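You operate a simulated robot arm through the tools that you are given. There is no shell and no other tool. Be economical: measure what you need, move in short steps, check, and stop when the job is done.

You are at the controls of a simulated robot arm. One attempt, no reset.

TASK
Warm the loaf tin: light the oven at 180 and turn it off once READY lights.
Fine: SPARK on to light it, off again once it burns. The door stays shut.

The check looks at the end state, three seconds after you hand in, the way a careful person would. Anything else that was tipped, shoved, dropped, spilled or broken makes it a failure.

THE ROBOT
A 6-joint arm with a two-finger parallel gripper, fixed in place. Base frame: the origin is at the foot of the arm, x ahead of it, y to its left, z up. Readings come in m, rad, newtons and seconds.
With the tool pointing down near the work surface it reaches from about 0.1 to 0.52 m from the base axis. Its first joint turns from -1.152 to 1.152 rad. Payload 2.7 kg.
Tool frame: the origin (TCP) lies between the finger pads and is the grasp point; the fingertips stand 0.023 m ahead of it; z points along the fingers, y is the line along which they close. The gripper opens to 0.094 m. The fingers are 0.038 m wide and 0.01 m thick; the gripper's body (0.054 by 0.096 m) begins 0.039 m behind the TCP.
Orientation is that of the tool frame in the base frame, as a unit quaternion [w, x, y, z]. With the fingers straight down and closing along the base's y, the tool's x points along the base's -x, its y along +y and its z along -z.

THE INTERFACE
- The arm moves only by the tool step_arm. Its argument "commands" is a list of rows, each an object of numbers (a shift or turn left out is 0, a gripper value left out holds the last): "dx", "dy", "dz": the shift along the tool's x, y, z in m; "ax", "ay", "az": the turn, a rotation vector about the tool's x, y, z in degrees; "grip": the finger opening in m, from 0 to 0.094. In form: [{"dx": .., "dy": .., "dz": .., "ax": .., "ay": .., "az": .., "grip": ..}, ...]. A call has 1 to 10 rows; each row shifts and turns the commanded pose from where the row before left it, along the tool's axes as they then stand. A row lasts 0.2 s, in which the tool goes at most 0.05 m and 0.15 rad; a call with a longer step from one row to the next is refused whole, and so is a gripper value outside its range. A pose out of reach is approached as far as the arm can. The call stops where the force on the tool passes 40 N (or 10 N more than at its start, if that is more) or the arm is blocked; 0.2 s more then pass. The fingers move at their own pace (about 0.045 m/s each) and stop on an object; they squeeze with about 40 N. The grip force told is the motor's: it shows also when the fingers shut on nothing. Time passes only in rows, and 0.2 s behind the last, so rows that do not move let the fingers close. The reply holds the time, the measured pose of the TCP, the force on the tool along the base axes, the opening and the grip force, in the units named above and with some noise, with the torque about the TCP (base axes, N m) and any sound that the robot's microphone picked up.
- Cameras (640 x 400 px; columns grow to the right, rows downward): "scene" is fixed at [0.0793, -0.4314, 1.4065]; the picture's right is [0.75, -0.66, 0.00], its down [-0.36, -0.41, -0.84] and it looks along [0.56, 0.63, -0.54] (base axes); focal length 355 px, centre (320, 200). "wrist" rides on the gripper at [0.086, 0.016, -0.075] in the tool frame; the picture's right is [-0.18, 0.98, 0.00], its down [-0.58, -0.11, -0.81] and it looks along [-0.79, -0.15, 0.59] (tool axes); focal length 243 px, centre (320, 200). There is no depth. A picture from a camera that has moved, and an enlarged one, comes with that camera's place and axes in the base frame and with its lens.
- camera(camera): a new picture of that camera. It takes no simulated time.
- inspect(camera, box): a new picture of the part [left, top, right, bottom] of that camera's present view, enlarged. It takes no simulated time.
- finish_job(): hands the job in; it is judged then, once.

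Work in short steps. Places have to be worked out from the pictures, the camera data and where the tool is seen: move nearer, look again, correct. Check each grasp and each placing, and mend what went wrong. You have 120 turns and 76 pictures in all, those below and enlarged ones among them. Open the gripper and draw the arm clear of the work before you hand the job in, unless the task says otherwise; then end with one line.

The tools are called by a JSON object that holds its "name" and its "arguments". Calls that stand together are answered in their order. step_arm: Moves the arm, as the interface text tells. Its arguments: {"type":"object","properties":{"commands":{"type":"array","items":{"type":"object","properties":{"dx":{"type":"number"},"dy":{"type":"number"},"dz":{"type":"number"},"ax":{"type":"number"},"ay":{"type":"number"},"az":{"type":"number"},"grip":{"type":"number"}}}}},"required":["commands"]} The other tools are called the same way: camera (camera) takes a picture; inspect (camera, box) takes an enlarged picture of a part of a camera's view; finish_job () hands the job in.

At the start:

```text
time: 0.0
position: [0.4155, -0.0017, 0.9853]
tool_rot: [0.0, -0.001, 1.0, 0.001]
contact_force: [-0.7, 0.2, 0.6]
torque: [0.0, -0.04, -0.02]
finger_gap: 0.094
grasp_force: 0.0
```

scene: 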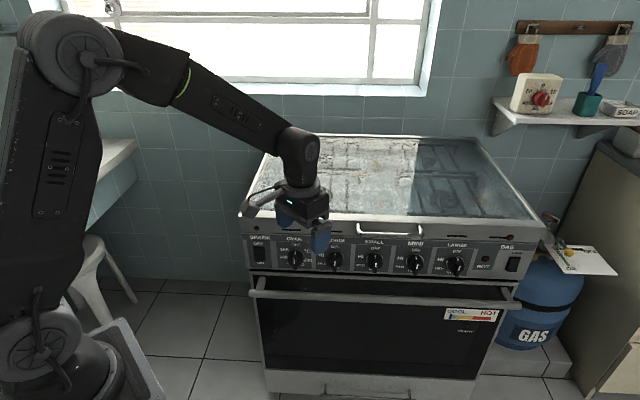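
wrist: 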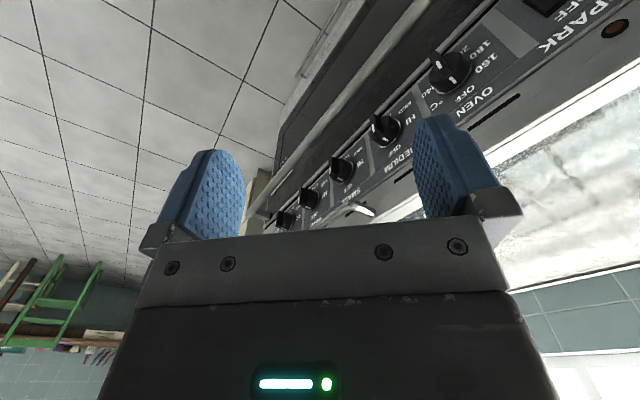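

I start by enlarging the panel to read its controls, and the gas area at the right.

{"name": "inspect", "arguments": {"camera": "scene", "box": [235, 215, 395, 315]}}

{"name": "inspect", "arguments": {"camera": "scene", "box": [390, 215, 550, 315]}}

{"name": "inspect", "arguments": {"camera": "scene", "box": [480, 200, 640, 380]}}

```text
4.00 times, centred on (315, 265) of scene
camera zoom: at [0.0793, -0.4314, 1.4065], right [0.75, -0.66, 0.0], down [-0.36, -0.41, -0.84], along [0.56, 0.63, -0.54], focal length 1419 px, centre (340, -60)
```

zoom: 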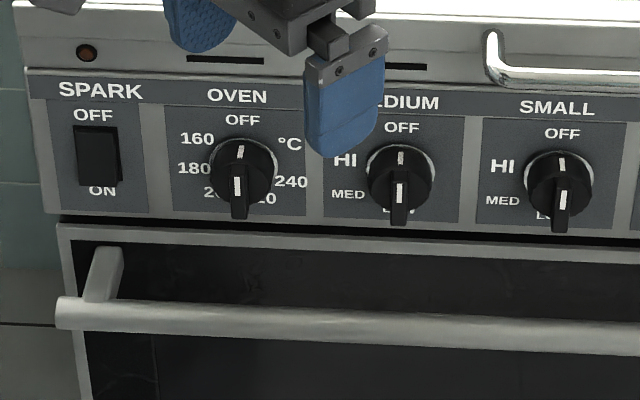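

```text
4.00 times, centred on (470, 265) of scene
camera zoom: at [0.0793, -0.4314, 1.4065], right [0.75, -0.66, 0.0], down [-0.36, -0.41, -0.84], along [0.56, 0.63, -0.54], focal length 1419 px, centre (-280, -60)
```

zoom: 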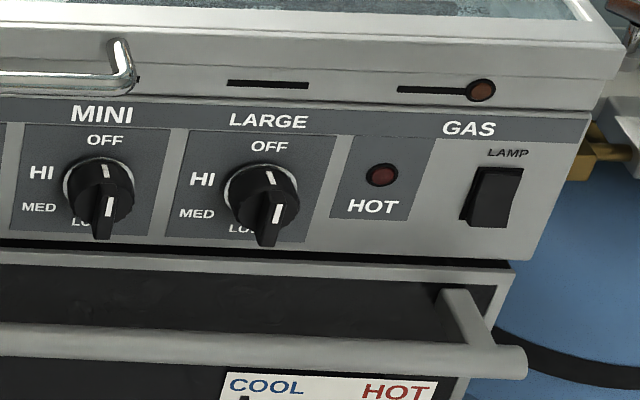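

```text
2.22 times, centred on (560, 290) of scene
camera zoom: at [0.0793, -0.4314, 1.4065], right [0.75, -0.66, 0.0], down [-0.36, -0.41, -0.84], along [0.56, 0.63, -0.54], focal length 788 px, centre (-213, 0)
```

zoom: 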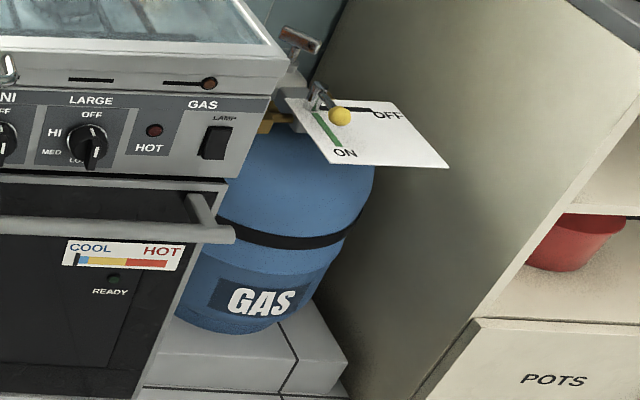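

I zoom on the gas valve and the switches.

{"name": "inspect", "arguments": {"camera": "scene", "box": [530, 205, 610, 255]}}

{"name": "inspect", "arguments": {"camera": "scene", "box": [240, 225, 320, 275]}}

{"name": "inspect", "arguments": {"camera": "scene", "box": [470, 230, 550, 280]}}

{"name": "inspect", "arguments": {"camera": "scene", "box": [420, 295, 520, 357]}}

```text
8.00 times, centred on (570, 230) of scene
camera zoom: at [0.0793, -0.4314, 1.4065], right [0.75, -0.66, 0.0], down [-0.36, -0.41, -0.84], along [0.56, 0.63, -0.54], focal length 2838 px, centre (-1680, -40)
```

zoom: 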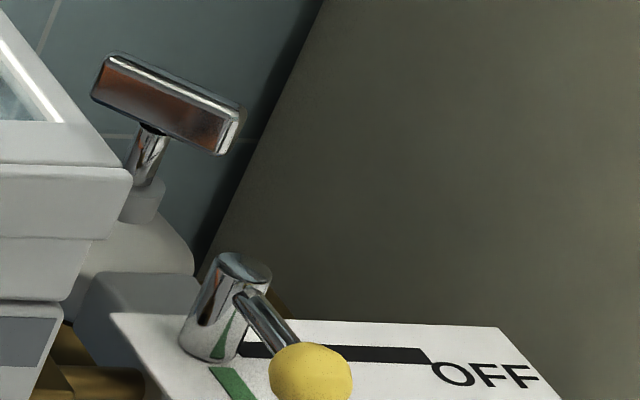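

```text
8.00 times, centred on (280, 250) of scene
camera zoom: at [0.0793, -0.4314, 1.4065], right [0.75, -0.66, 0.0], down [-0.36, -0.41, -0.84], along [0.56, 0.63, -0.54], focal length 2838 px, centre (640, -200)
```

zoom: 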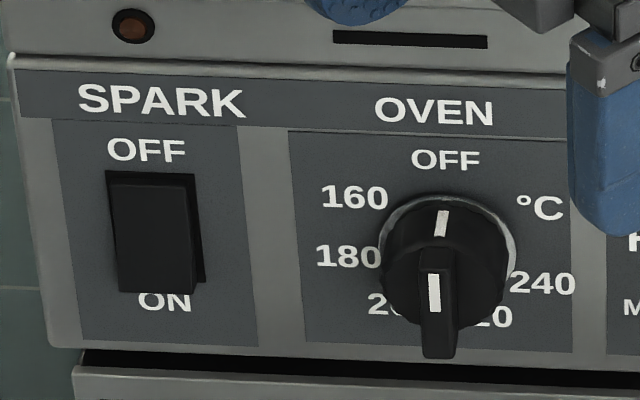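

```text
8.00 times, centred on (510, 255) of scene
camera zoom: at [0.0793, -0.4314, 1.4065], right [0.75, -0.66, 0.0], down [-0.36, -0.41, -0.84], along [0.56, 0.63, -0.54], focal length 2838 px, centre (-1200, -240)
```

zoom: 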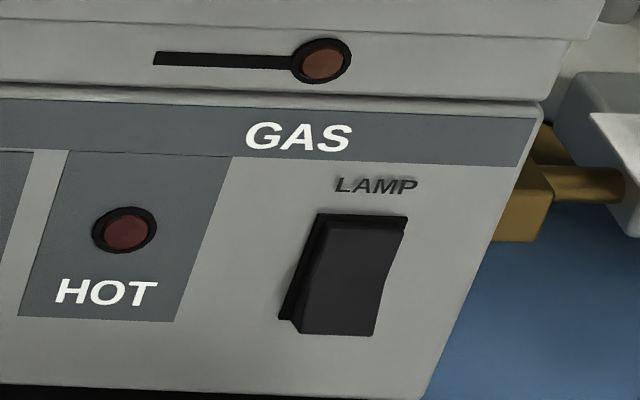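

```text
6.40 times, centred on (470, 326) of scene
camera zoom: at [0.0793, -0.4314, 1.4065], right [0.75, -0.66, 0.0], down [-0.36, -0.41, -0.84], along [0.56, 0.63, -0.54], focal length 2271 px, centre (-640, -606)
```

zoom: 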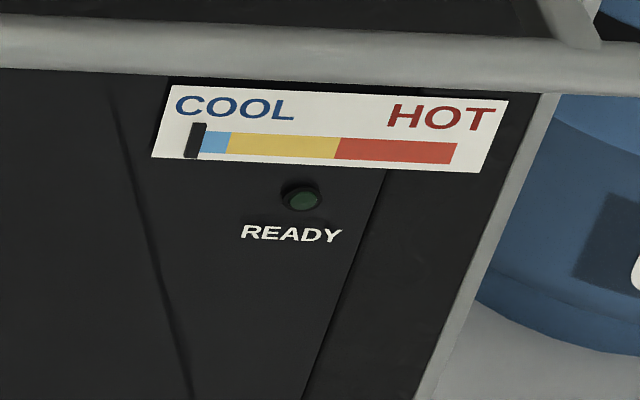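

The gas lever lies along the green ON mark and all knobs look OFF. The panel faces roughly (-0.76,-0.65), with the oven knob near (0.51,0.15,0.75). I yaw the tool toward the panel and begin pitching it up to horizontal, high and clear.

{"name": "step_arm", "arguments": {"commands": [{"az": -8.2}, {"az": -8.2}, {"az": -8.2}, {"az": -8.2}, {"az": -8.1}, {"ay": -8.2}, {"ay": -8.2}, {"ay": -8.2}, {"ay": -8.2}, {"ay": -8.2}]}}

{"name": "step_arm", "arguments": {"commands": [{"ay": -8.2}, {"ay": -8.2}, {"ay": -8.2}, {"ay": -8.2}, {"ay": -8.2}, {"ay": -8.0}, {}]}}

{"name": "camera", "arguments": {"camera": "wrist"}}

{"name": "camera", "arguments": {"camera": "scene"}}

```text
time: 2.2
position: [0.4171, -0.0035, 0.9863]
tool_rot: [0.329, -0.327, 0.878, 0.123]
contact_force: [-0.4, -0.4, 0.2]
torque: [0.0, 0.01, -0.02]
finger_gap: 0.0938
grasp_force: 0.1
```

```text
time: 3.8
position: [0.4149, -0.0029, 0.9867]
tool_rot: [0.663, -0.246, 0.662, 0.248]
contact_force: [-0.4, 1.2, 0.6]
torque: [0.01, -0.01, 0.0]
finger_gap: 0.0937
grasp_force: 0.0
```

```text
66 pictures are left
camera wrist: at [0.3481, -0.0387, 0.8995], right [-0.64, 0.74, 0.19], down [-0.54, -0.61, 0.58], along [0.54, 0.27, 0.79], focal length 243 px, centre (320, 200)
```

wrist: 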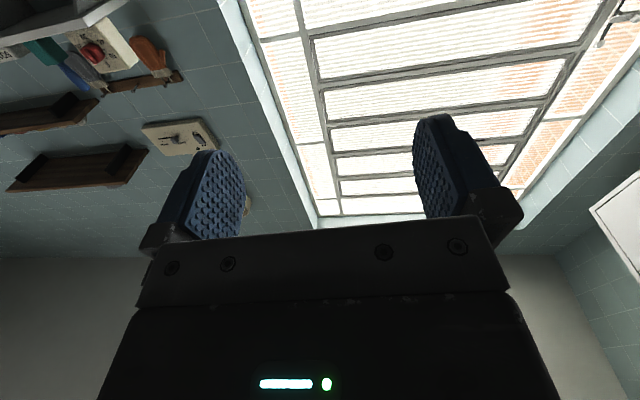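

```text
65 pictures are left
```

scene: 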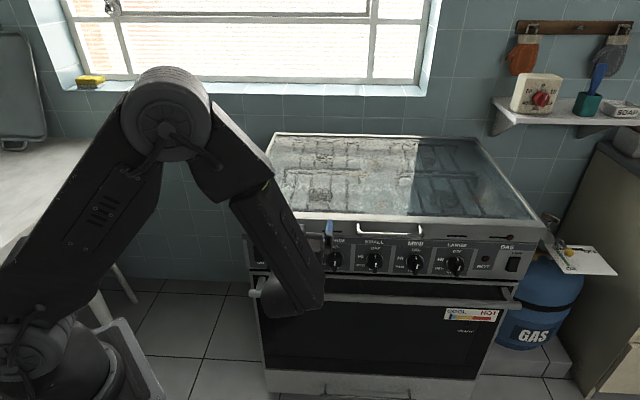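

The tool is now horizontal facing the panel, but the camera is underneath, looking up. I roll the tool by +180° so the camera sits on top and sees the panel.

{"name": "step_arm", "arguments": {"commands": [{"az": 8.5}, {"az": 8.5}, {"az": 8.5}, {"az": 8.5}, {"az": 8.5}, {"az": 8.5}, {"az": 8.5}, {"az": 8.5}, {"az": 8.5}, {"az": 8.5}]}}

{"name": "step_arm", "arguments": {"commands": [{"az": 8.5}, {"az": 8.5}, {"az": 8.5}, {"az": 8.5}, {"az": 8.5}, {"az": 8.5}, {"az": 8.5}, {"az": 8.5}, {"az": 8.5}, {"az": 8.5}]}}

{"name": "step_arm", "arguments": {"commands": [{"az": 5}, {"az": 5}, {}]}}

{"name": "camera", "arguments": {"camera": "wrist"}}

```text
time: 6.0
position: [0.4155, -0.003, 0.9876]
tool_rot: [0.32, 0.267, 0.655, 0.63]
contact_force: [0.1, 0.5, -0.4]
torque: [-0.02, 0.0, 0.02]
finger_gap: 0.0937
grasp_force: 0.0
```

```text
time: 8.2
position: [0.415, -0.0041, 0.9861]
tool_rot: [-0.19, 0.639, 0.302, 0.681]
contact_force: [-0.5, 0.2, 1.1]
torque: [0.0, 0.01, -0.02]
finger_gap: 0.0941
grasp_force: 0.1
```

```text
time: 9.0
position: [0.416, -0.0018, 0.9864]
tool_rot: [-0.249, 0.663, 0.246, 0.662]
contact_force: [-0.1, -0.8, 0.8]
torque: [0.01, -0.02, 0.0]
finger_gap: 0.094
grasp_force: 0.1
```

```text
64 pictures are left
camera wrist: at [0.3699, -0.0636, 1.0721], right [0.64, -0.74, -0.19], down [-0.68, -0.44, -0.58], along [0.35, 0.5, -0.79], focal length 243 px, centre (320, 200)
```

wrist: 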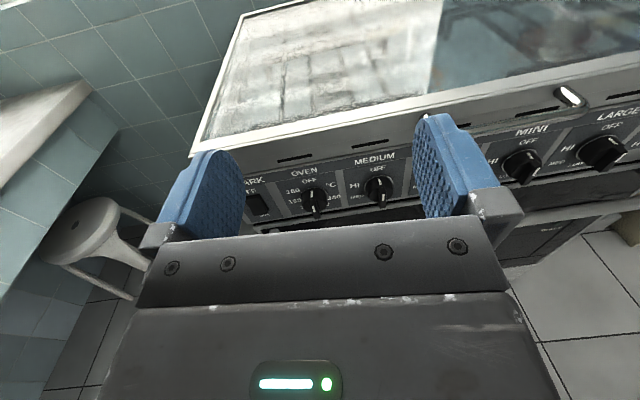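

The view is good; the oven knob is estimated at (0.51,0.145,0.76), consistent across both cameras. I move down and left, staying at standoff, and look again.

{"name": "step_arm", "arguments": {"commands": [{"dx": -0.04, "dy": -0.01}, {"dx": -0.04, "dy": -0.01}, {"dx": -0.04, "dy": -0.01}, {"dx": -0.04, "dy": -0.01}, {"dx": -0.03, "dy": -0.01}, {}]}}

{"name": "camera", "arguments": {"camera": "wrist"}}

{"name": "camera", "arguments": {"camera": "scene"}}

```text
time: 10.4
position: [0.3844, 0.0361, 0.7966]
tool_rot: [-0.248, 0.662, 0.247, 0.662]
contact_force: [-0.4, -0.6, -1.0]
torque: [-0.01, 0.01, 0.0]
finger_gap: 0.0938
grasp_force: 0.0
```

```text
63 pictures are left
camera wrist: at [0.3384, -0.0255, 0.8822], right [0.64, -0.74, -0.19], down [-0.68, -0.44, -0.58], along [0.35, 0.5, -0.79], focal length 243 px, centre (320, 200)
```

wrist: 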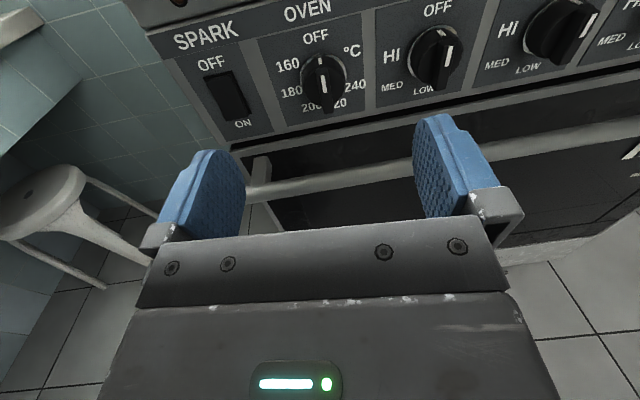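

```text
62 pictures are left
```

scene: 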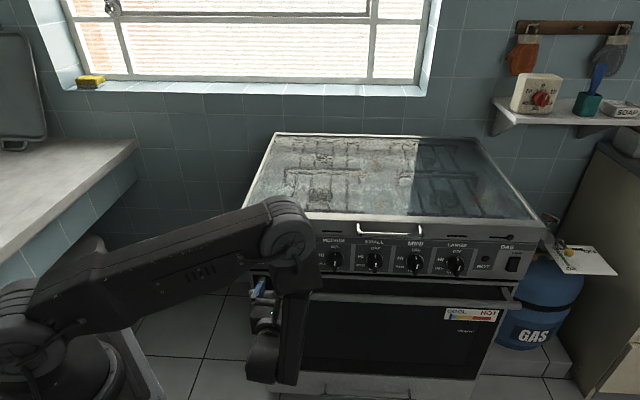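

Now a clear view of the oven knob and SPARK. I zoom to measure the rocker and knob.

{"name": "inspect", "arguments": {"camera": "wrist", "box": [150, 0, 390, 150]}}

```text
2.67 times, centred on (270, 75) of wrist
camera zoom: at [0.3384, -0.0255, 0.8822], right [0.64, -0.74, -0.19], down [-0.68, -0.44, -0.58], along [0.35, 0.5, -0.79], focal length 647 px, centre (453, 533)
```

zoom: 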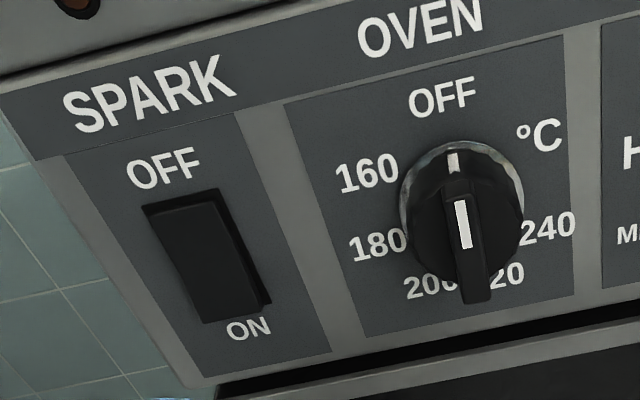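

SPARK's lower half sticks out (OFF). I compute the panel plane at d≈0.496 along n=(0.756,0.655), rocker at u≈0.117, z 0.729–0.778. I shift left and down, close the fingers, and pitch the tool 20° down to press with the leading tip edge.

{"name": "step_arm", "arguments": {"commands": [{"dy": -0.036, "dx": -0.02, "grip": 0}, {"dy": -0.036, "dx": -0.02}, {"dy": -0.0355, "dx": -0.02}, {"ay": -7, "dx": -0.0086}, {"ay": -7}, {"ay": -6}, {}, {}, {}]}}

{"name": "camera", "arguments": {"camera": "wrist"}}

```text
time: 12.4
position: [0.3131, 0.117, 0.7274]
tool_rot: [-0.201, 0.768, 0.286, 0.537]
contact_force: [0.5, -0.1, 0.6]
torque: [0.04, 0.02, -0.02]
finger_gap: 0.0001
grasp_force: 40.0
```

```text
60 pictures are left
camera wrist: at [0.2922, 0.0782, 0.8344], right [0.6, -0.78, -0.17], down [-0.79, -0.54, -0.27], along [0.12, 0.3, -0.95], focal length 243 px, centre (320, 200)
```

wrist: 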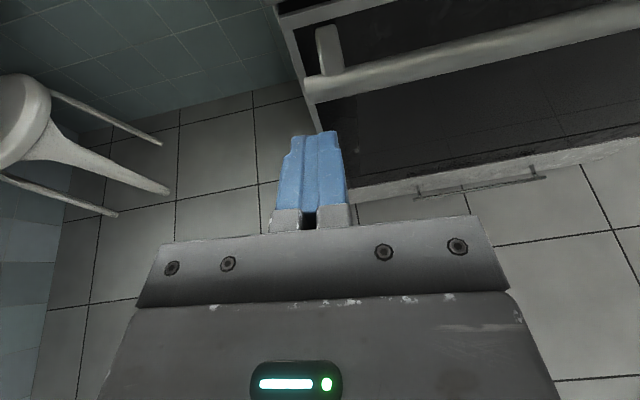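

The tool is lined up (u 0.117). Advance horizontally to about 2-3 cm from the rocker and look.

{"name": "step_arm", "arguments": {"commands": [{"dz": 0.0345, "dx": 0.01255}, {"dz": 0.0345, "dx": 0.01255}, {"dz": 0.0345, "dx": 0.01255}, {}]}}

{"name": "camera", "arguments": {"camera": "wrist"}}

{"name": "inspect", "arguments": {"camera": "scene", "box": [220, 220, 380, 320]}}

```text
time: 13.4
position: [0.3976, 0.1903, 0.728]
tool_rot: [-0.202, 0.767, 0.285, 0.538]
contact_force: [0.0, 0.4, -0.2]
torque: [0.02, 0.02, 0.0]
finger_gap: 0.0
grasp_force: 40.5
```

```text
59 pictures are left
camera wrist: at [0.3763, 0.151, 0.8341], right [0.6, -0.78, -0.18], down [-0.8, -0.54, -0.27], along [0.12, 0.3, -0.95], focal length 243 px, centre (320, 200)
```

wrist: 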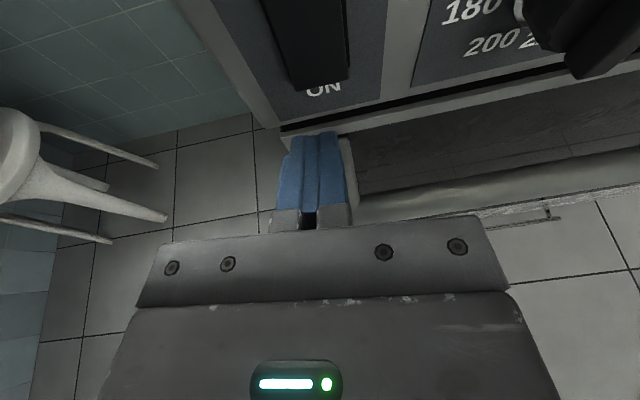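

```text
4.00 times, centred on (300, 270) of scene
camera zoom: at [0.0794, -0.4314, 1.4065], right [0.75, -0.66, 0.0], down [-0.36, -0.41, -0.84], along [0.56, 0.63, -0.54], focal length 1419 px, centre (400, -80)
```

zoom: 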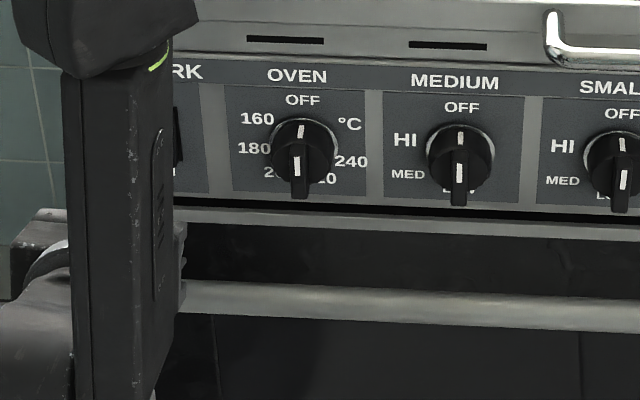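

Lateral alignment is right; tip edge at z≈0.738, in the rocker's lower half. I advance in small steps until it clicks or force rises.

{"name": "step_arm", "arguments": {"commands": [{"dz": 0.0094, "dx": 0.0034}, {"dz": 0.0094, "dx": 0.0034}, {"dz": 0.0047, "dx": 0.0017}, {"dz": 0.0047, "dx": 0.0017}, {"dz": 0.003, "dx": 0.0011}, {"dz": 0.003, "dx": 0.0011}, {"dz": 0.003, "dx": 0.0011}, {"dz": 0.003, "dx": 0.0011}]}}

{"name": "camera", "arguments": {"camera": "wrist"}}

```text
time: 14.4
position: [0.4162, 0.2062, 0.7274]
tool_rot: [-0.202, 0.77, 0.285, 0.535]
contact_force: [-8.2, -8.7, 7.8]
torque: [0.29, -0.21, 0.05]
finger_gap: 0.0
grasp_force: 40.2
heard: click
stopped in row 5: the force on the tool passed its limit at 51 N (the readings are from after the stop); the commanded pose is now the measured one
```

```text
57 pictures are left
camera wrist: at [0.396, 0.1675, 0.8337], right [0.59, -0.79, -0.18], down [-0.8, -0.54, -0.26], along [0.11, 0.3, -0.95], focal length 243 px, centre (320, 200)
```

wrist: 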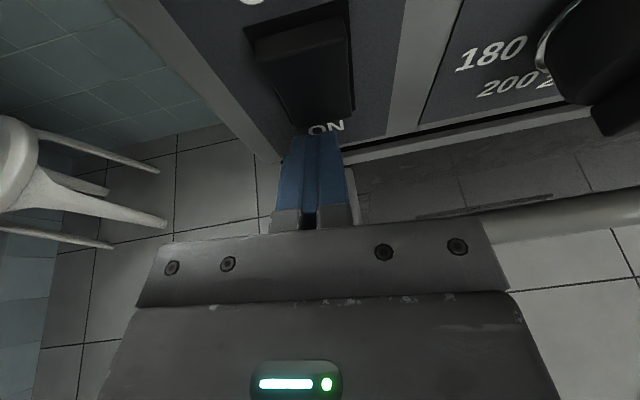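

A click was heard and the rocker now looks tilted to ON. I back off, level the tool, and move toward the oven knob while opening.

{"name": "step_arm", "arguments": {"commands": [{"dz": -0.03, "dx": -0.011}, {"dz": -0.04, "dx": -0.0145}, {"dz": -0.04, "dx": -0.0145}, {"ay": 7, "grip": 0.06}, {"ay": 7}, {"ay": 6.3}, {"dx": 0.034, "dy": 0.035}, {"dy": 0.034}, {"dy": 0.034}, {}]}}

{"name": "camera", "arguments": {"camera": "wrist"}}

```text
time: 16.6
position: [0.3938, 0.0531, 0.7619]
tool_rot: [-0.248, 0.663, 0.245, 0.662]
contact_force: [-0.3, 0.5, 0.2]
torque: [-0.01, -0.03, -0.02]
finger_gap: 0.06
grasp_force: 0.1
```

```text
56 pictures are left
camera wrist: at [0.3489, -0.009, 0.8482], right [0.64, -0.74, -0.19], down [-0.68, -0.44, -0.58], along [0.35, 0.5, -0.79], focal length 243 px, centre (320, 200)
```

wrist: 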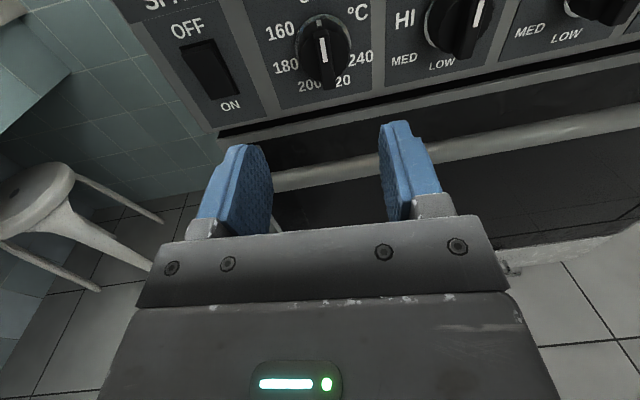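

SPARK now shows ON. The oven knob axis is estimated at u 0.2215, z 0.756. I align and advance to straddle the bar, tips short of the skirt.

{"name": "step_arm", "arguments": {"commands": [{"dy": 0.004, "dx": -0.005}, {"dz": 0.035}, {"dz": 0.035}, {"dz": 0.015}, {"dz": 0.01}, {}]}}

{"name": "camera", "arguments": {"camera": "wrist"}}

{"name": "inspect", "arguments": {"camera": "scene", "box": [240, 220, 400, 320]}}

```text
time: 18.0
position: [0.4689, 0.1111, 0.7566]
tool_rot: [-0.247, 0.664, 0.245, 0.663]
contact_force: [0.1, -0.5, -0.3]
torque: [0.0, -0.01, -0.03]
finger_gap: 0.0602
grasp_force: 0.0
```

```text
55 pictures are left
camera wrist: at [0.423, 0.05, 0.843], right [0.64, -0.74, -0.19], down [-0.68, -0.44, -0.58], along [0.35, 0.5, -0.79], focal length 243 px, centre (320, 200)
```

wrist: 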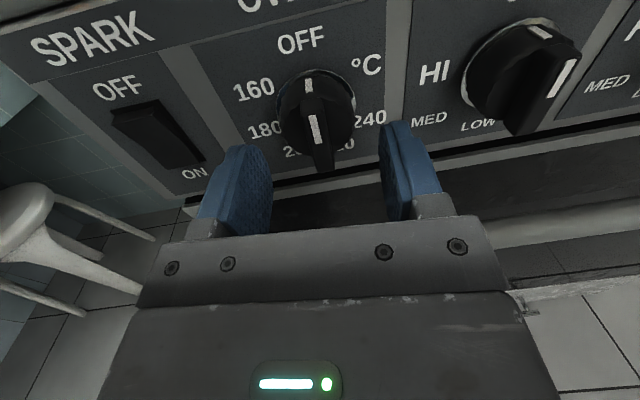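

```text
4.00 times, centred on (320, 270) of scene
camera zoom: at [0.0793, -0.4314, 1.4065], right [0.75, -0.66, 0.0], down [-0.36, -0.41, -0.84], along [0.56, 0.63, -0.54], focal length 1419 px, centre (320, -80)
```

zoom: 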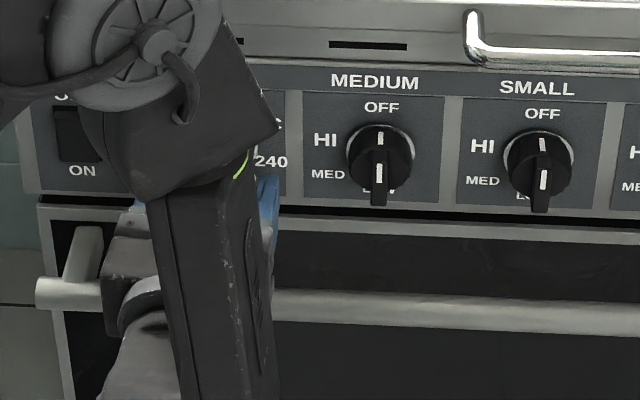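

Bar front is at d≈0.455, z centre≈0.757, and lateral alignment is within 1 mm. I advance 22 mm and close.

{"name": "step_arm", "arguments": {"commands": [{"dz": 0.01}, {"dz": 0.006}, {"dz": 0.006}, {"grip": 0}, {"grip": 0}, {"grip": 0}, {"grip": 0}, {"grip": 0}]}}

{"name": "camera", "arguments": {"camera": "wrist"}}

```text
time: 19.8
position: [0.4854, 0.1262, 0.7553]
tool_rot: [-0.25, 0.663, 0.246, 0.661]
contact_force: [-4.5, 7.3, -1.1]
torque: [0.05, -0.07, 0.73]
finger_gap: 0.0404
grasp_force: 44.9
```

```text
53 pictures are left
camera wrist: at [0.4396, 0.0652, 0.8424], right [0.64, -0.74, -0.19], down [-0.68, -0.44, -0.58], along [0.35, 0.5, -0.79], focal length 243 px, centre (320, 200)
```

wrist: 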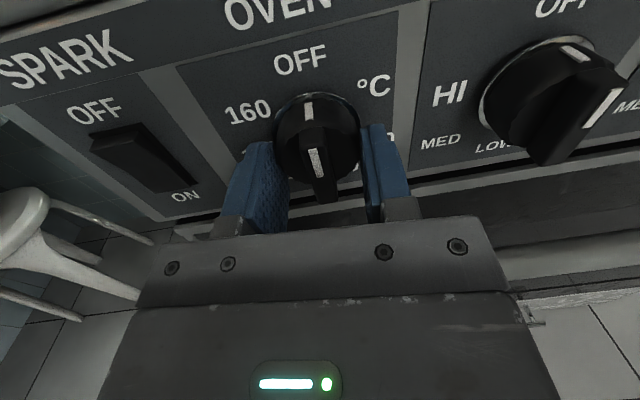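

The fingers closed on the 40 mm round body rather than the bar. I open, back off ~7 mm, shift 1.5 mm, and grip the bar.

{"name": "step_arm", "arguments": {"commands": [{"grip": 0.06}, {}, {"dz": -0.007, "dy": -0.0015}, {}, {"grip": 0}, {}, {}, {}, {}, {}]}}

{"name": "camera", "arguments": {"camera": "wrist"}}

```text
time: 22.0
position: [0.4798, 0.1232, 0.7572]
tool_rot: [-0.246, 0.664, 0.243, 0.663]
contact_force: [11.8, -12.9, -2.6]
torque: [-0.02, 0.21, -0.11]
finger_gap: 0.0395
grasp_force: 45.5
```

```text
52 pictures are left
camera wrist: at [0.4344, 0.0609, 0.8423], right [0.64, -0.75, -0.19], down [-0.68, -0.44, -0.58], along [0.35, 0.5, -0.79], focal length 243 px, centre (320, 200)
```

wrist: 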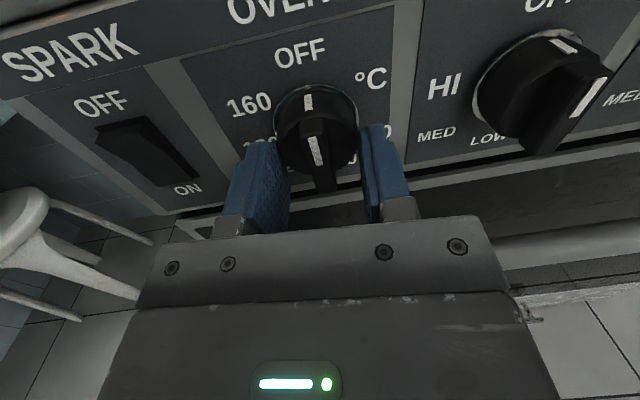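

Still on the round body; well-centred friction grip on it should turn it fine. I correct 1 mm laterally and turn counter-clockwise ~51°, then check.

{"name": "step_arm", "arguments": {"commands": [{"dy": 0.001}, {"az": -8.5}, {"az": -8.5}, {"az": -8.5}, {"az": -8.5}, {"az": -8.5}, {"az": -8.5}, {}]}}

{"name": "camera", "arguments": {"camera": "wrist"}}

```text
time: 23.8
position: [0.4834, 0.1174, 0.7573]
tool_rot: [0.065, 0.493, 0.504, 0.706]
contact_force: [17.2, -18.9, 17.3]
torque: [0.81, 0.18, -0.4]
finger_gap: 0.0391
grasp_force: 45.1
```

```text
51 pictures are left
camera wrist: at [0.3891, 0.1141, 0.8244], right [0.49, -0.58, 0.65], down [-0.37, -0.81, -0.46], along [0.79, -0.01, -0.61], focal length 243 px, centre (320, 200)
```

wrist: 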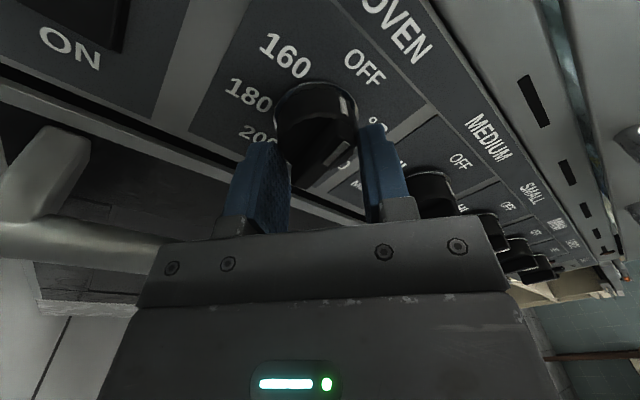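

The knob did not follow: the fingers slipped round it (it perhaps needs pushing in, or the bar must be held). I open, roll back, and back off to look at the knob's shape.

{"name": "step_arm", "arguments": {"commands": [{"grip": 0.07}, {}, {"dz": -0.03}, {"az": 8.5}, {"az": 8.5}, {"az": 8.5}, {"az": 8.5}, {"az": 8.5}, {"az": 8.5}, {}]}}

{"name": "inspect", "arguments": {"camera": "wrist", "box": [220, 20, 460, 220]}}

```text
time: 26.0
position: [0.4567, 0.1017, 0.7574]
tool_rot: [-0.249, 0.664, 0.244, 0.662]
contact_force: [0.7, -1.2, 0.8]
torque: [0.0, 0.0, -0.02]
finger_gap: 0.0701
grasp_force: 0.1
```

```text
2.00 times, centred on (340, 120) of wrist
camera zoom: at [0.4122, 0.0402, 0.8424], right [0.64, -0.74, -0.19], down [-0.68, -0.44, -0.58], along [0.35, 0.5, -0.79], focal length 485 px, centre (280, 360)
```

zoom: 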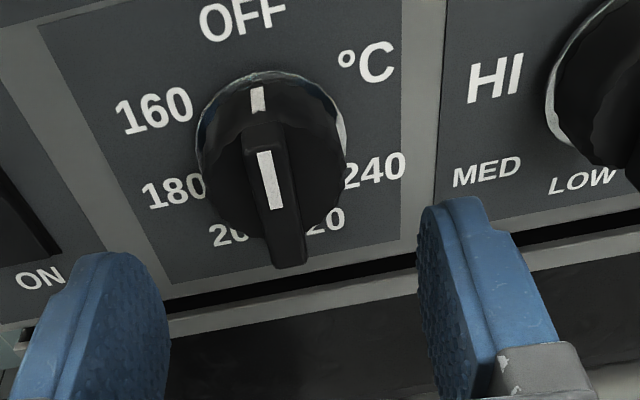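

The bar is a narrow fin on the front of a round body; its front is at d≈0.45. I advance only 24 mm this time and close on the fin.

{"name": "step_arm", "arguments": {"commands": [{"dz": 0.012, "grip": 0.05}, {"dz": 0.012}, {}, {"grip": 0}, {}, {}, {}, {}, {}]}}

{"name": "camera", "arguments": {"camera": "wrist"}}

```text
time: 28.0
position: [0.4719, 0.1219, 0.7568]
tool_rot: [-0.255, 0.662, 0.251, 0.659]
contact_force: [-26.6, 27.3, 3.3]
torque: [0.23, -0.62, 1.13]
finger_gap: 0.0255
grasp_force: 44.9
```

```text
49 pictures are left
camera wrist: at [0.4274, 0.0601, 0.8423], right [0.66, -0.73, -0.19], down [-0.68, -0.46, -0.58], along [0.34, 0.51, -0.79], focal length 243 px, centre (320, 200)
```

wrist: 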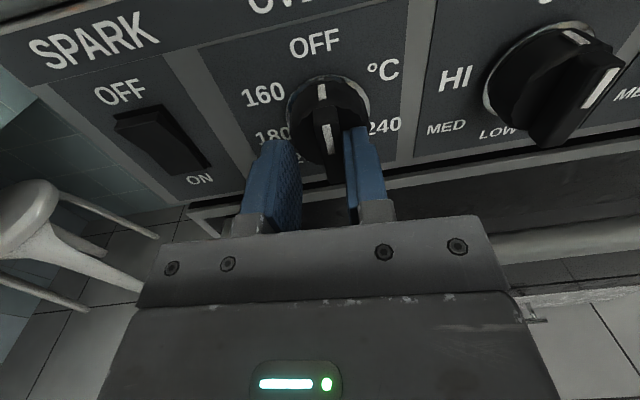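

One finger is still catching the body's rim while the other is on the fin. I open, back off 5 mm, restore the centre line, and close again.

{"name": "step_arm", "arguments": {"commands": [{"grip": 0.05}, {}, {"dz": -0.005}, {}]}}

```text
time: 29.0
position: [0.4726, 0.1117, 0.7569]
tool_rot: [-0.247, 0.664, 0.244, 0.662]
contact_force: [-0.2, 0.0, 0.0]
torque: [-0.02, 0.01, -0.01]
finger_gap: 0.0498
grasp_force: 0.0
```

Free again; position reads about 2 mm right of centre. I correct it and close.

{"name": "step_arm", "arguments": {"commands": [{"dy": -0.002}, {}, {"grip": 0}, {}, {}, {}, {}, {}]}}

{"name": "camera", "arguments": {"camera": "wrist"}}

```text
time: 30.8
position: [0.4722, 0.1141, 0.7577]
tool_rot: [-0.244, 0.665, 0.241, 0.664]
contact_force: [19.3, -21.1, -8.9]
torque: [-0.55, 0.43, -0.22]
finger_gap: 0.0106
grasp_force: 45.4
```

```text
48 pictures are left
camera wrist: at [0.4258, 0.0528, 0.8424], right [0.63, -0.75, -0.19], down [-0.69, -0.44, -0.58], along [0.35, 0.5, -0.79], focal length 243 px, centre (320, 200)
```

wrist: 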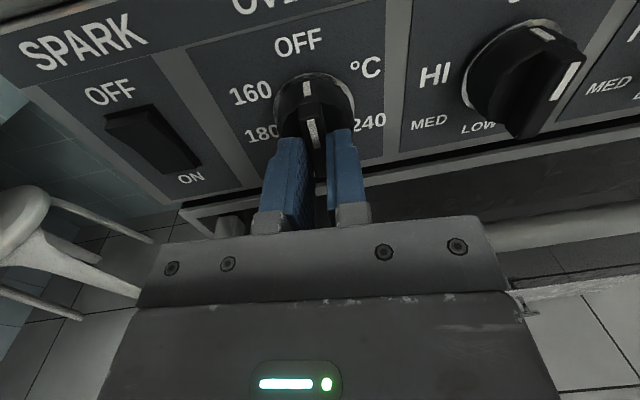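

The fin is held (gap 10.6 mm). I relieve the 29 N side load by 1.5 mm and try a first turn.

{"name": "step_arm", "arguments": {"commands": [{"dy": 0.0015}, {}]}}

{"name": "step_arm", "arguments": {"commands": [{"az": -6}, {"az": -6}, {}]}}

{"name": "camera", "arguments": {"camera": "wrist"}}

```text
time: 31.4
position: [0.4727, 0.1146, 0.7572]
tool_rot: [-0.247, 0.664, 0.243, 0.663]
contact_force: [15.3, -16.2, -4.8]
torque: [-0.49, 0.33, -0.1]
finger_gap: 0.0104
grasp_force: 45.2
```

```text
time: 32.2
position: [0.4736, 0.1128, 0.7551]
tool_rot: [-0.176, 0.636, 0.309, 0.685]
contact_force: [17.1, -19.7, -7.1]
torque: [1.25, 1.15, -0.13]
finger_gap: 0.0138
grasp_force: 45.1
```

```text
47 pictures are left
camera wrist: at [0.415, 0.0661, 0.8438], right [0.65, -0.76, 0.02], down [-0.61, -0.53, -0.59], along [0.46, 0.37, -0.81], focal length 243 px, centre (320, 200)
```

wrist: 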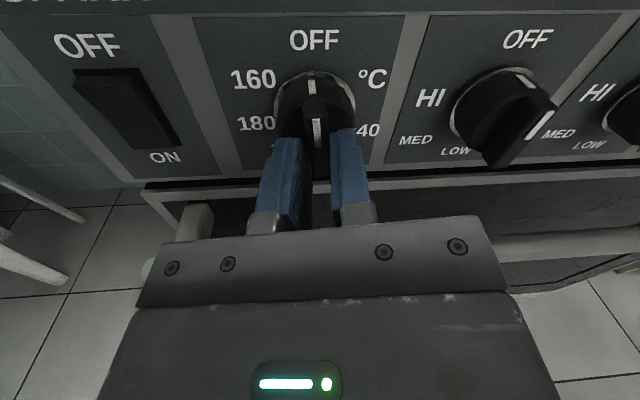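

1.7 Nm did not turn it, so it surely must be pressed in. I roll back to upright, relieve side load, then push inward gently and watch force.

{"name": "step_arm", "arguments": {"commands": [{"az": 6}, {"az": 6}, {"dy": 0.0015}, {}]}}

{"name": "step_arm", "arguments": {"commands": [{"dz": 0.002}, {"dz": 0.002}, {"dz": 0.002}, {"dz": 0.002}, {"dz": 0.002}, {"dz": 0.002}]}}

{"name": "camera", "arguments": {"camera": "wrist"}}

```text
time: 33.2
position: [0.4731, 0.1142, 0.7576]
tool_rot: [-0.249, 0.662, 0.245, 0.663]
contact_force: [7.5, -8.8, 8.0]
torque: [-0.24, -0.01, 0.1]
finger_gap: 0.0101
grasp_force: 45.3
```

```text
time: 34.6
position: [0.4791, 0.1196, 0.7548]
tool_rot: [-0.249, 0.665, 0.243, 0.661]
contact_force: [-12.9, -13.1, 6.7]
torque: [-0.23, -0.29, 0.54]
finger_gap: 0.0108
grasp_force: 45.1
stopped in row 6: the force on the tool passed its limit at 42 N (the readings are from after the stop); the commanded pose is now the measured one
```

```text
46 pictures are left
camera wrist: at [0.4332, 0.0582, 0.8402], right [0.64, -0.74, -0.19], down [-0.69, -0.44, -0.58], along [0.34, 0.5, -0.79], focal length 243 px, centre (320, 200)
```

wrist: 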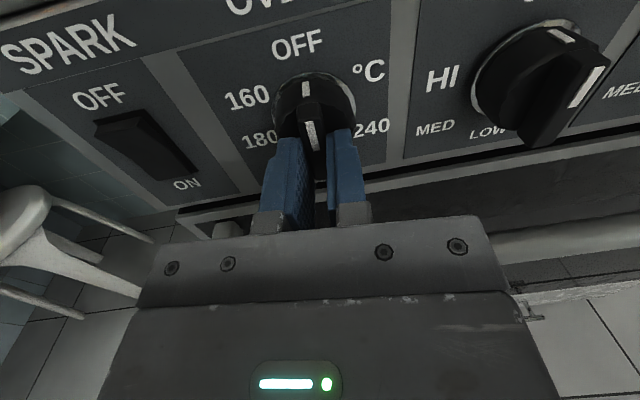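

Tool went in ~8 mm and 18 N of pressing force remains. Now turn while holding the push.

{"name": "step_arm", "arguments": {"commands": [{"az": -6, "dz": 0.0005}, {"az": -6}, {"az": -6}]}}

{"name": "camera", "arguments": {"camera": "wrist"}}

```text
time: 35.4
position: [0.4805, 0.1176, 0.7544]
tool_rot: [-0.14, 0.619, 0.343, 0.693]
contact_force: [-15.9, -35.4, 8.2]
torque: [1.13, -0.98, 1.15]
finger_gap: 0.0106
grasp_force: 44.7
```

```text
45 pictures are left
camera wrist: at [0.417, 0.0782, 0.8415], right [0.65, -0.75, 0.12], down [-0.57, -0.58, -0.59], along [0.51, 0.31, -0.8], focal length 243 px, centre (320, 200)
```

wrist: 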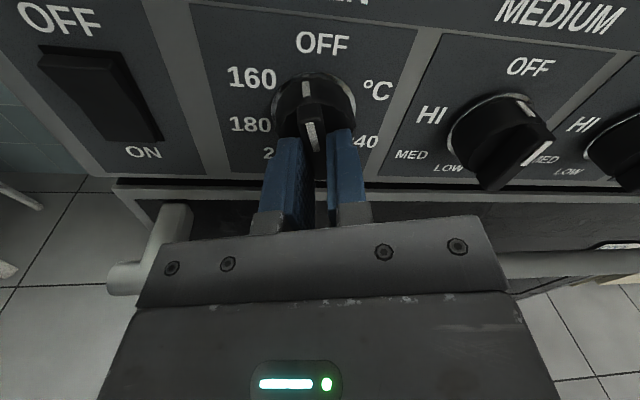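

The knob turned with the gripper. I ease the push slightly and continue turning toward 180.

{"name": "step_arm", "arguments": {"commands": [{"az": -6, "dz": -0.001}, {"az": -8}, {"az": -8}, {"az": -8}]}}

{"name": "camera", "arguments": {"camera": "wrist"}}

```text
time: 36.4
position: [0.4809, 0.1148, 0.7563]
tool_rot: [0.048, 0.509, 0.49, 0.706]
contact_force: [9.3, -40.0, 18.8]
torque: [0.76, -0.4, 1.15]
finger_gap: 0.0109
grasp_force: 44.5
```

```text
44 pictures are left
camera wrist: at [0.3906, 0.1081, 0.826], right [0.51, -0.61, 0.6], down [-0.39, -0.79, -0.47], along [0.77, 0.01, -0.64], focal length 243 px, centre (320, 200)
```

wrist: 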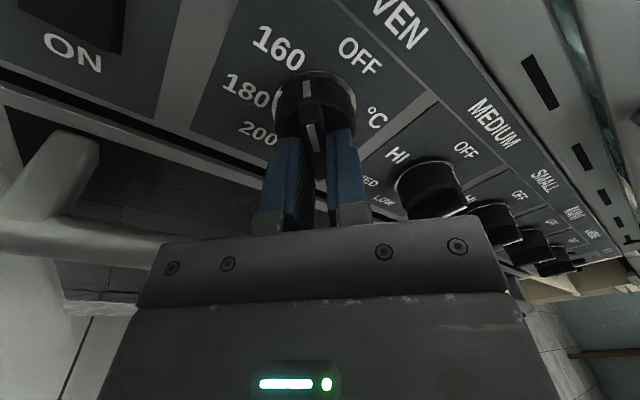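

The knob is at about 48°. The side load fits the fin being held ~6 mm below the knob's axis, so I add a small compensating shift while turning on toward 180.

{"name": "step_arm", "arguments": {"commands": [{"dy": 0.002, "dx": -0.0008}, {"az": -8, "dy": 0.0009}, {"az": -8, "dy": 0.0009}, {"az": -8, "dy": 0.0009}, {"az": -8, "dy": 0.0009}]}}

{"name": "camera", "arguments": {"camera": "wrist"}}

{"name": "inspect", "arguments": {"camera": "scene", "box": [240, 220, 560, 370]}}

```text
time: 37.6
position: [0.4829, 0.1141, 0.7596]
tool_rot: [0.238, 0.354, 0.611, 0.666]
contact_force: [1.7, -36.3, 24.3]
torque: [0.33, -0.1, 0.54]
finger_gap: 0.0105
grasp_force: 45.1
```

```text
43 pictures are left
camera wrist: at [0.3731, 0.1287, 0.7913], right [0.23, -0.27, 0.93], down [-0.26, -0.94, -0.21], along [0.94, -0.19, -0.29], focal length 243 px, centre (320, 200)
```

wrist: 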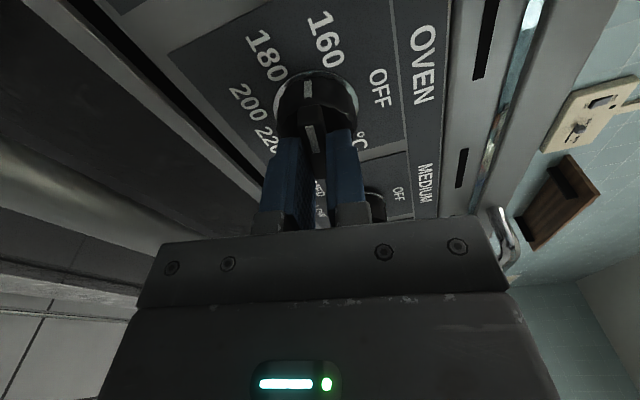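

```text
2.00 times, centred on (400, 295) of scene
camera zoom: at [0.079, -0.4323, 1.4063], right [0.75, -0.66, 0.0], down [-0.36, -0.41, -0.84], along [0.56, 0.63, -0.54], focal length 710 px, centre (160, 10)
```

zoom: 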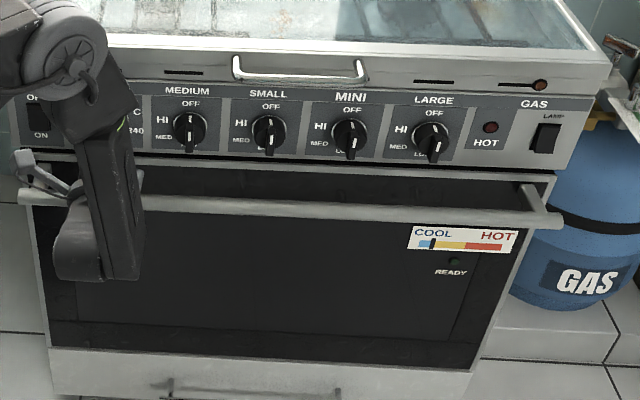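

The temperature marker has begun moving, so the oven is lit. The pointer stands between 160 and 180 (~80°); I relieve side load and turn ~24° further.

{"name": "step_arm", "arguments": {"commands": [{"dy": 0.0015, "dx": -0.0013}, {"az": -8, "dy": 0.0009}, {"az": -8, "dy": 0.0009}, {"az": -8, "dy": 0.0009}]}}

{"name": "camera", "arguments": {"camera": "wrist"}}

```text
time: 38.6
position: [0.4844, 0.1145, 0.7628]
tool_rot: [0.37, 0.219, 0.672, 0.603]
contact_force: [-1.4, -25.7, 20.4]
torque: [0.72, -0.64, -0.88]
finger_gap: 0.0104
grasp_force: 45.2
```

```text
41 pictures are left
camera wrist: at [0.3693, 0.133, 0.7586], right [-0.03, 0.04, 1.0], down [-0.23, -0.97, 0.03], along [0.97, -0.23, 0.04], focal length 243 px, centre (320, 200)
```

wrist: 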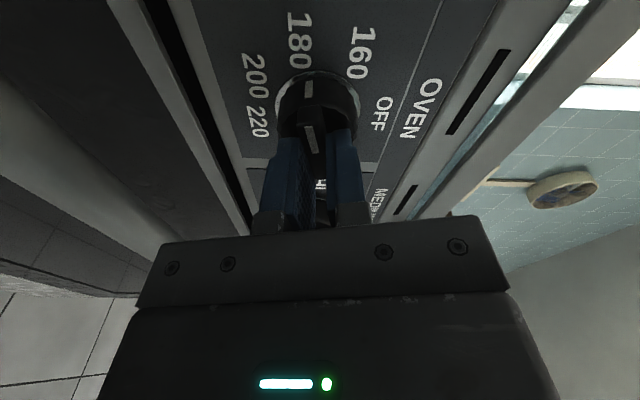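

The pointer is at 180 by eye; I zoom to verify the alignment and look at the oven gauge.

{"name": "inspect", "arguments": {"camera": "wrist", "box": [220, 0, 420, 150]}}

{"name": "inspect", "arguments": {"camera": "scene", "box": [420, 230, 560, 350]}}

```text
2.67 times, centred on (320, 75) of wrist
camera zoom: at [0.3693, 0.133, 0.7586], right [-0.03, 0.04, 1.0], down [-0.23, -0.97, 0.03], along [0.97, -0.23, 0.04], focal length 647 px, centre (320, 533)
```

zoom: 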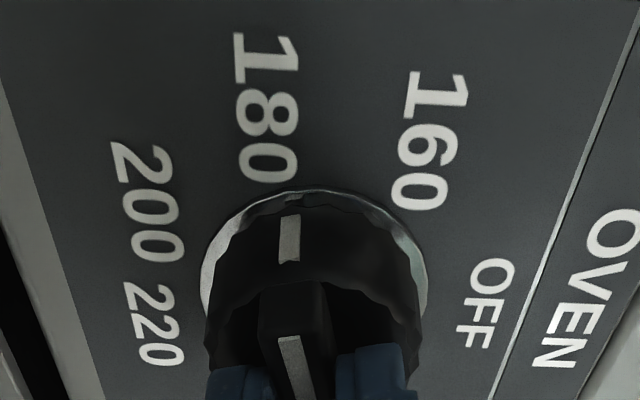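

```text
3.33 times, centred on (490, 290) of scene
camera zoom: at [0.079, -0.4321, 1.4063], right [0.75, -0.66, 0.0], down [-0.36, -0.41, -0.84], along [0.56, 0.63, -0.54], focal length 1183 px, centre (-247, -100)
```

zoom: 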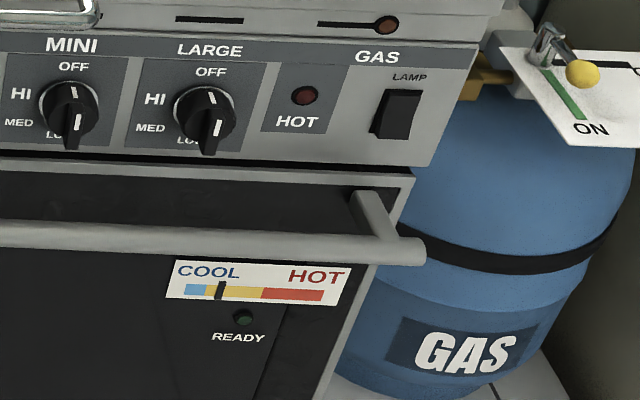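

The pointer is on 180 and the gauge is rising. I release, back straight off, roll to exactly −90° so the closed tips are thin vertically, ready to press SPARK's upper (OFF) half.

{"name": "step_arm", "arguments": {"commands": [{"grip": 0.05}, {}, {"dz": -0.03}, {"dz": -0.04}, {"dz": -0.02, "grip": 0}, {"az": 7}, {"az": 7}, {}]}}

{"name": "camera", "arguments": {"camera": "wrist"}}

{"name": "inspect", "arguments": {"camera": "scene", "box": [240, 220, 560, 370]}}

```text
time: 40.4
position: [0.414, 0.0579, 0.7627]
tool_rot: [0.291, 0.298, 0.643, 0.642]
contact_force: [-0.3, 0.0, 0.3]
torque: [0.01, -0.05, -0.02]
finger_gap: 0.0
grasp_force: 39.8
```

```text
38 pictures are left
camera wrist: at [0.3011, 0.0739, 0.7795], right [0.13, -0.14, 0.98], down [-0.23, -0.97, -0.11], along [0.96, -0.21, -0.16], focal length 243 px, centre (320, 200)
```

wrist: 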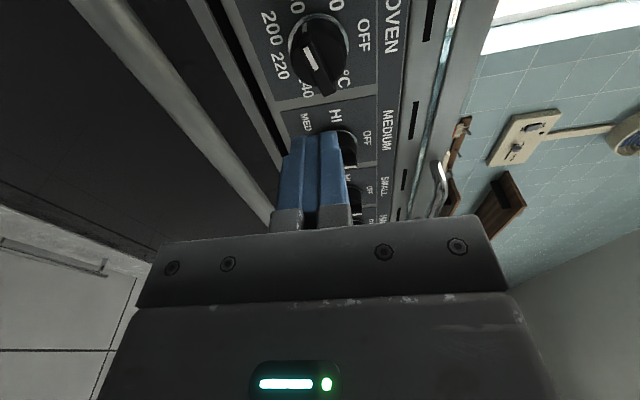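

```text
2.00 times, centred on (400, 295) of scene
camera zoom: at [0.0793, -0.4314, 1.4065], right [0.75, -0.66, 0.0], down [-0.36, -0.41, -0.84], along [0.56, 0.63, -0.54], focal length 710 px, centre (160, 10)
```

zoom: 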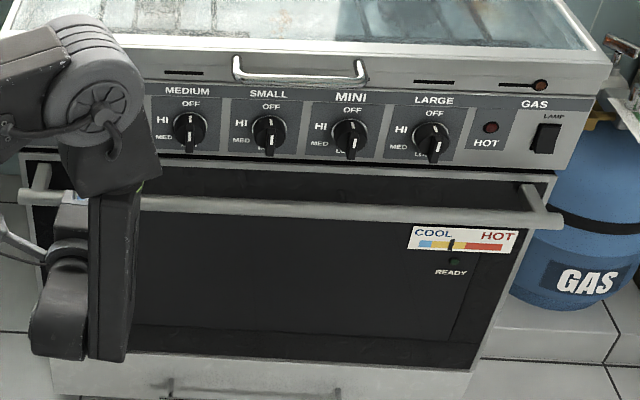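

Gauge still climbing. I move left to the rocker (u 0.117, z 0.768), then advance to just short of contact.

{"name": "step_arm", "arguments": {"commands": [{"dx": 0.037, "dy": 0.002}, {"dx": 0.037, "dy": 0.002}, {"dx": 0.0364, "dy": 0.002}, {"dz": 0.04}, {"dz": 0.04}, {"dz": 0.008}, {}]}}

{"name": "camera", "arguments": {"camera": "wrist"}}

```text
time: 42.0
position: [0.4079, 0.199, 0.77]
tool_rot: [0.291, 0.299, 0.643, 0.642]
contact_force: [0.6, -0.4, 0.2]
torque: [0.02, 0.01, 0.0]
finger_gap: 0.0
grasp_force: 40.3
```

```text
36 pictures are left
camera wrist: at [0.2958, 0.2148, 0.7864], right [0.13, -0.14, 0.98], down [-0.23, -0.97, -0.11], along [0.96, -0.21, -0.16], focal length 243 px, centre (320, 200)
```

wrist: 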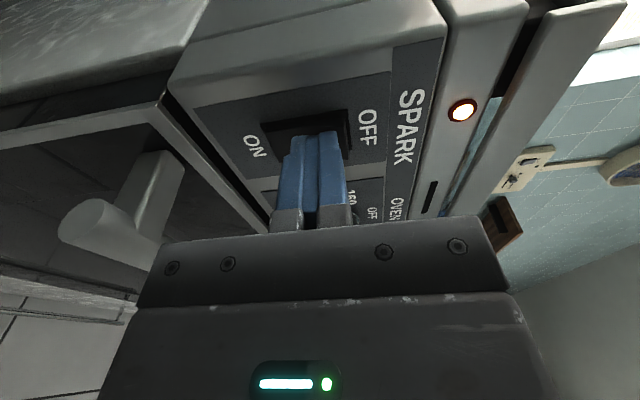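

The lamp above SPARK glows and the tips face the rocker's upper half. I press in slowly.

{"name": "step_arm", "arguments": {"commands": [{"dz": 0.008}, {"dz": 0.004}, {"dz": 0.003}, {"dz": 0.003}, {"dz": 0.003}, {"dz": 0.003}, {"dz": 0.003}]}}

{"name": "camera", "arguments": {"camera": "wrist"}}

```text
time: 42.6
position: [0.4143, 0.2027, 0.7688]
tool_rot: [0.289, 0.3, 0.642, 0.644]
contact_force: [-8.9, -10.0, 7.3]
torque: [0.11, -0.05, 0.11]
finger_gap: 0.0
grasp_force: 40.0
heard: click
stopped in row 2: the force on the tool passed its limit at 50 N (the readings are from after the stop); the commanded pose is now the measured one
```

```text
35 pictures are left
camera wrist: at [0.301, 0.2193, 0.7868], right [0.13, -0.15, 0.98], down [-0.23, -0.97, -0.11], along [0.96, -0.21, -0.16], focal length 243 px, centre (320, 200)
```

wrist: 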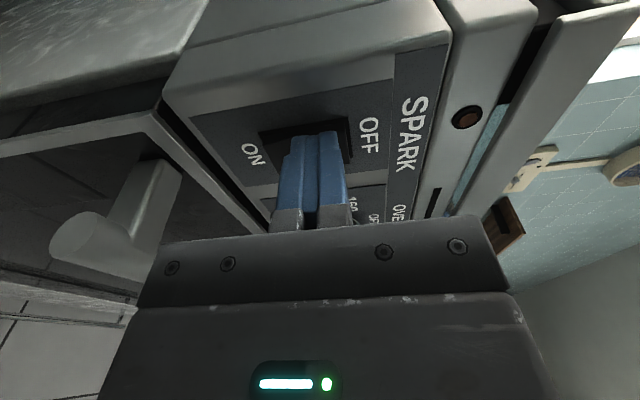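

Click heard and the spark lamp went dark: SPARK is OFF. I back away and check that it still burns and where the gauge is.

{"name": "step_arm", "arguments": {"commands": [{"dz": -0.03}, {"dz": -0.04}, {"dz": -0.03, "grip": 0.05}]}}

{"name": "inspect", "arguments": {"camera": "scene", "box": [240, 220, 560, 370]}}

```text
time: 43.4
position: [0.3401, 0.1375, 0.7679]
tool_rot: [0.288, 0.299, 0.643, 0.644]
contact_force: [-0.6, 0.4, 0.7]
torque: [0.0, -0.03, 0.02]
finger_gap: 0.0326
grasp_force: 0.1
```

```text
2.00 times, centred on (400, 295) of scene
camera zoom: at [0.0794, -0.4314, 1.4065], right [0.75, -0.66, 0.0], down [-0.36, -0.41, -0.84], along [0.56, 0.63, -0.54], focal length 710 px, centre (160, 10)
```

zoom: 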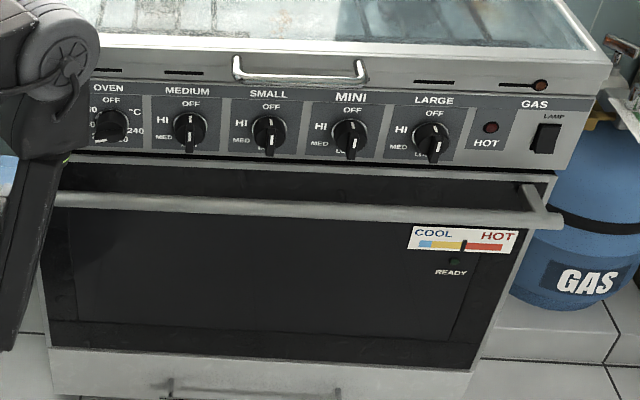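

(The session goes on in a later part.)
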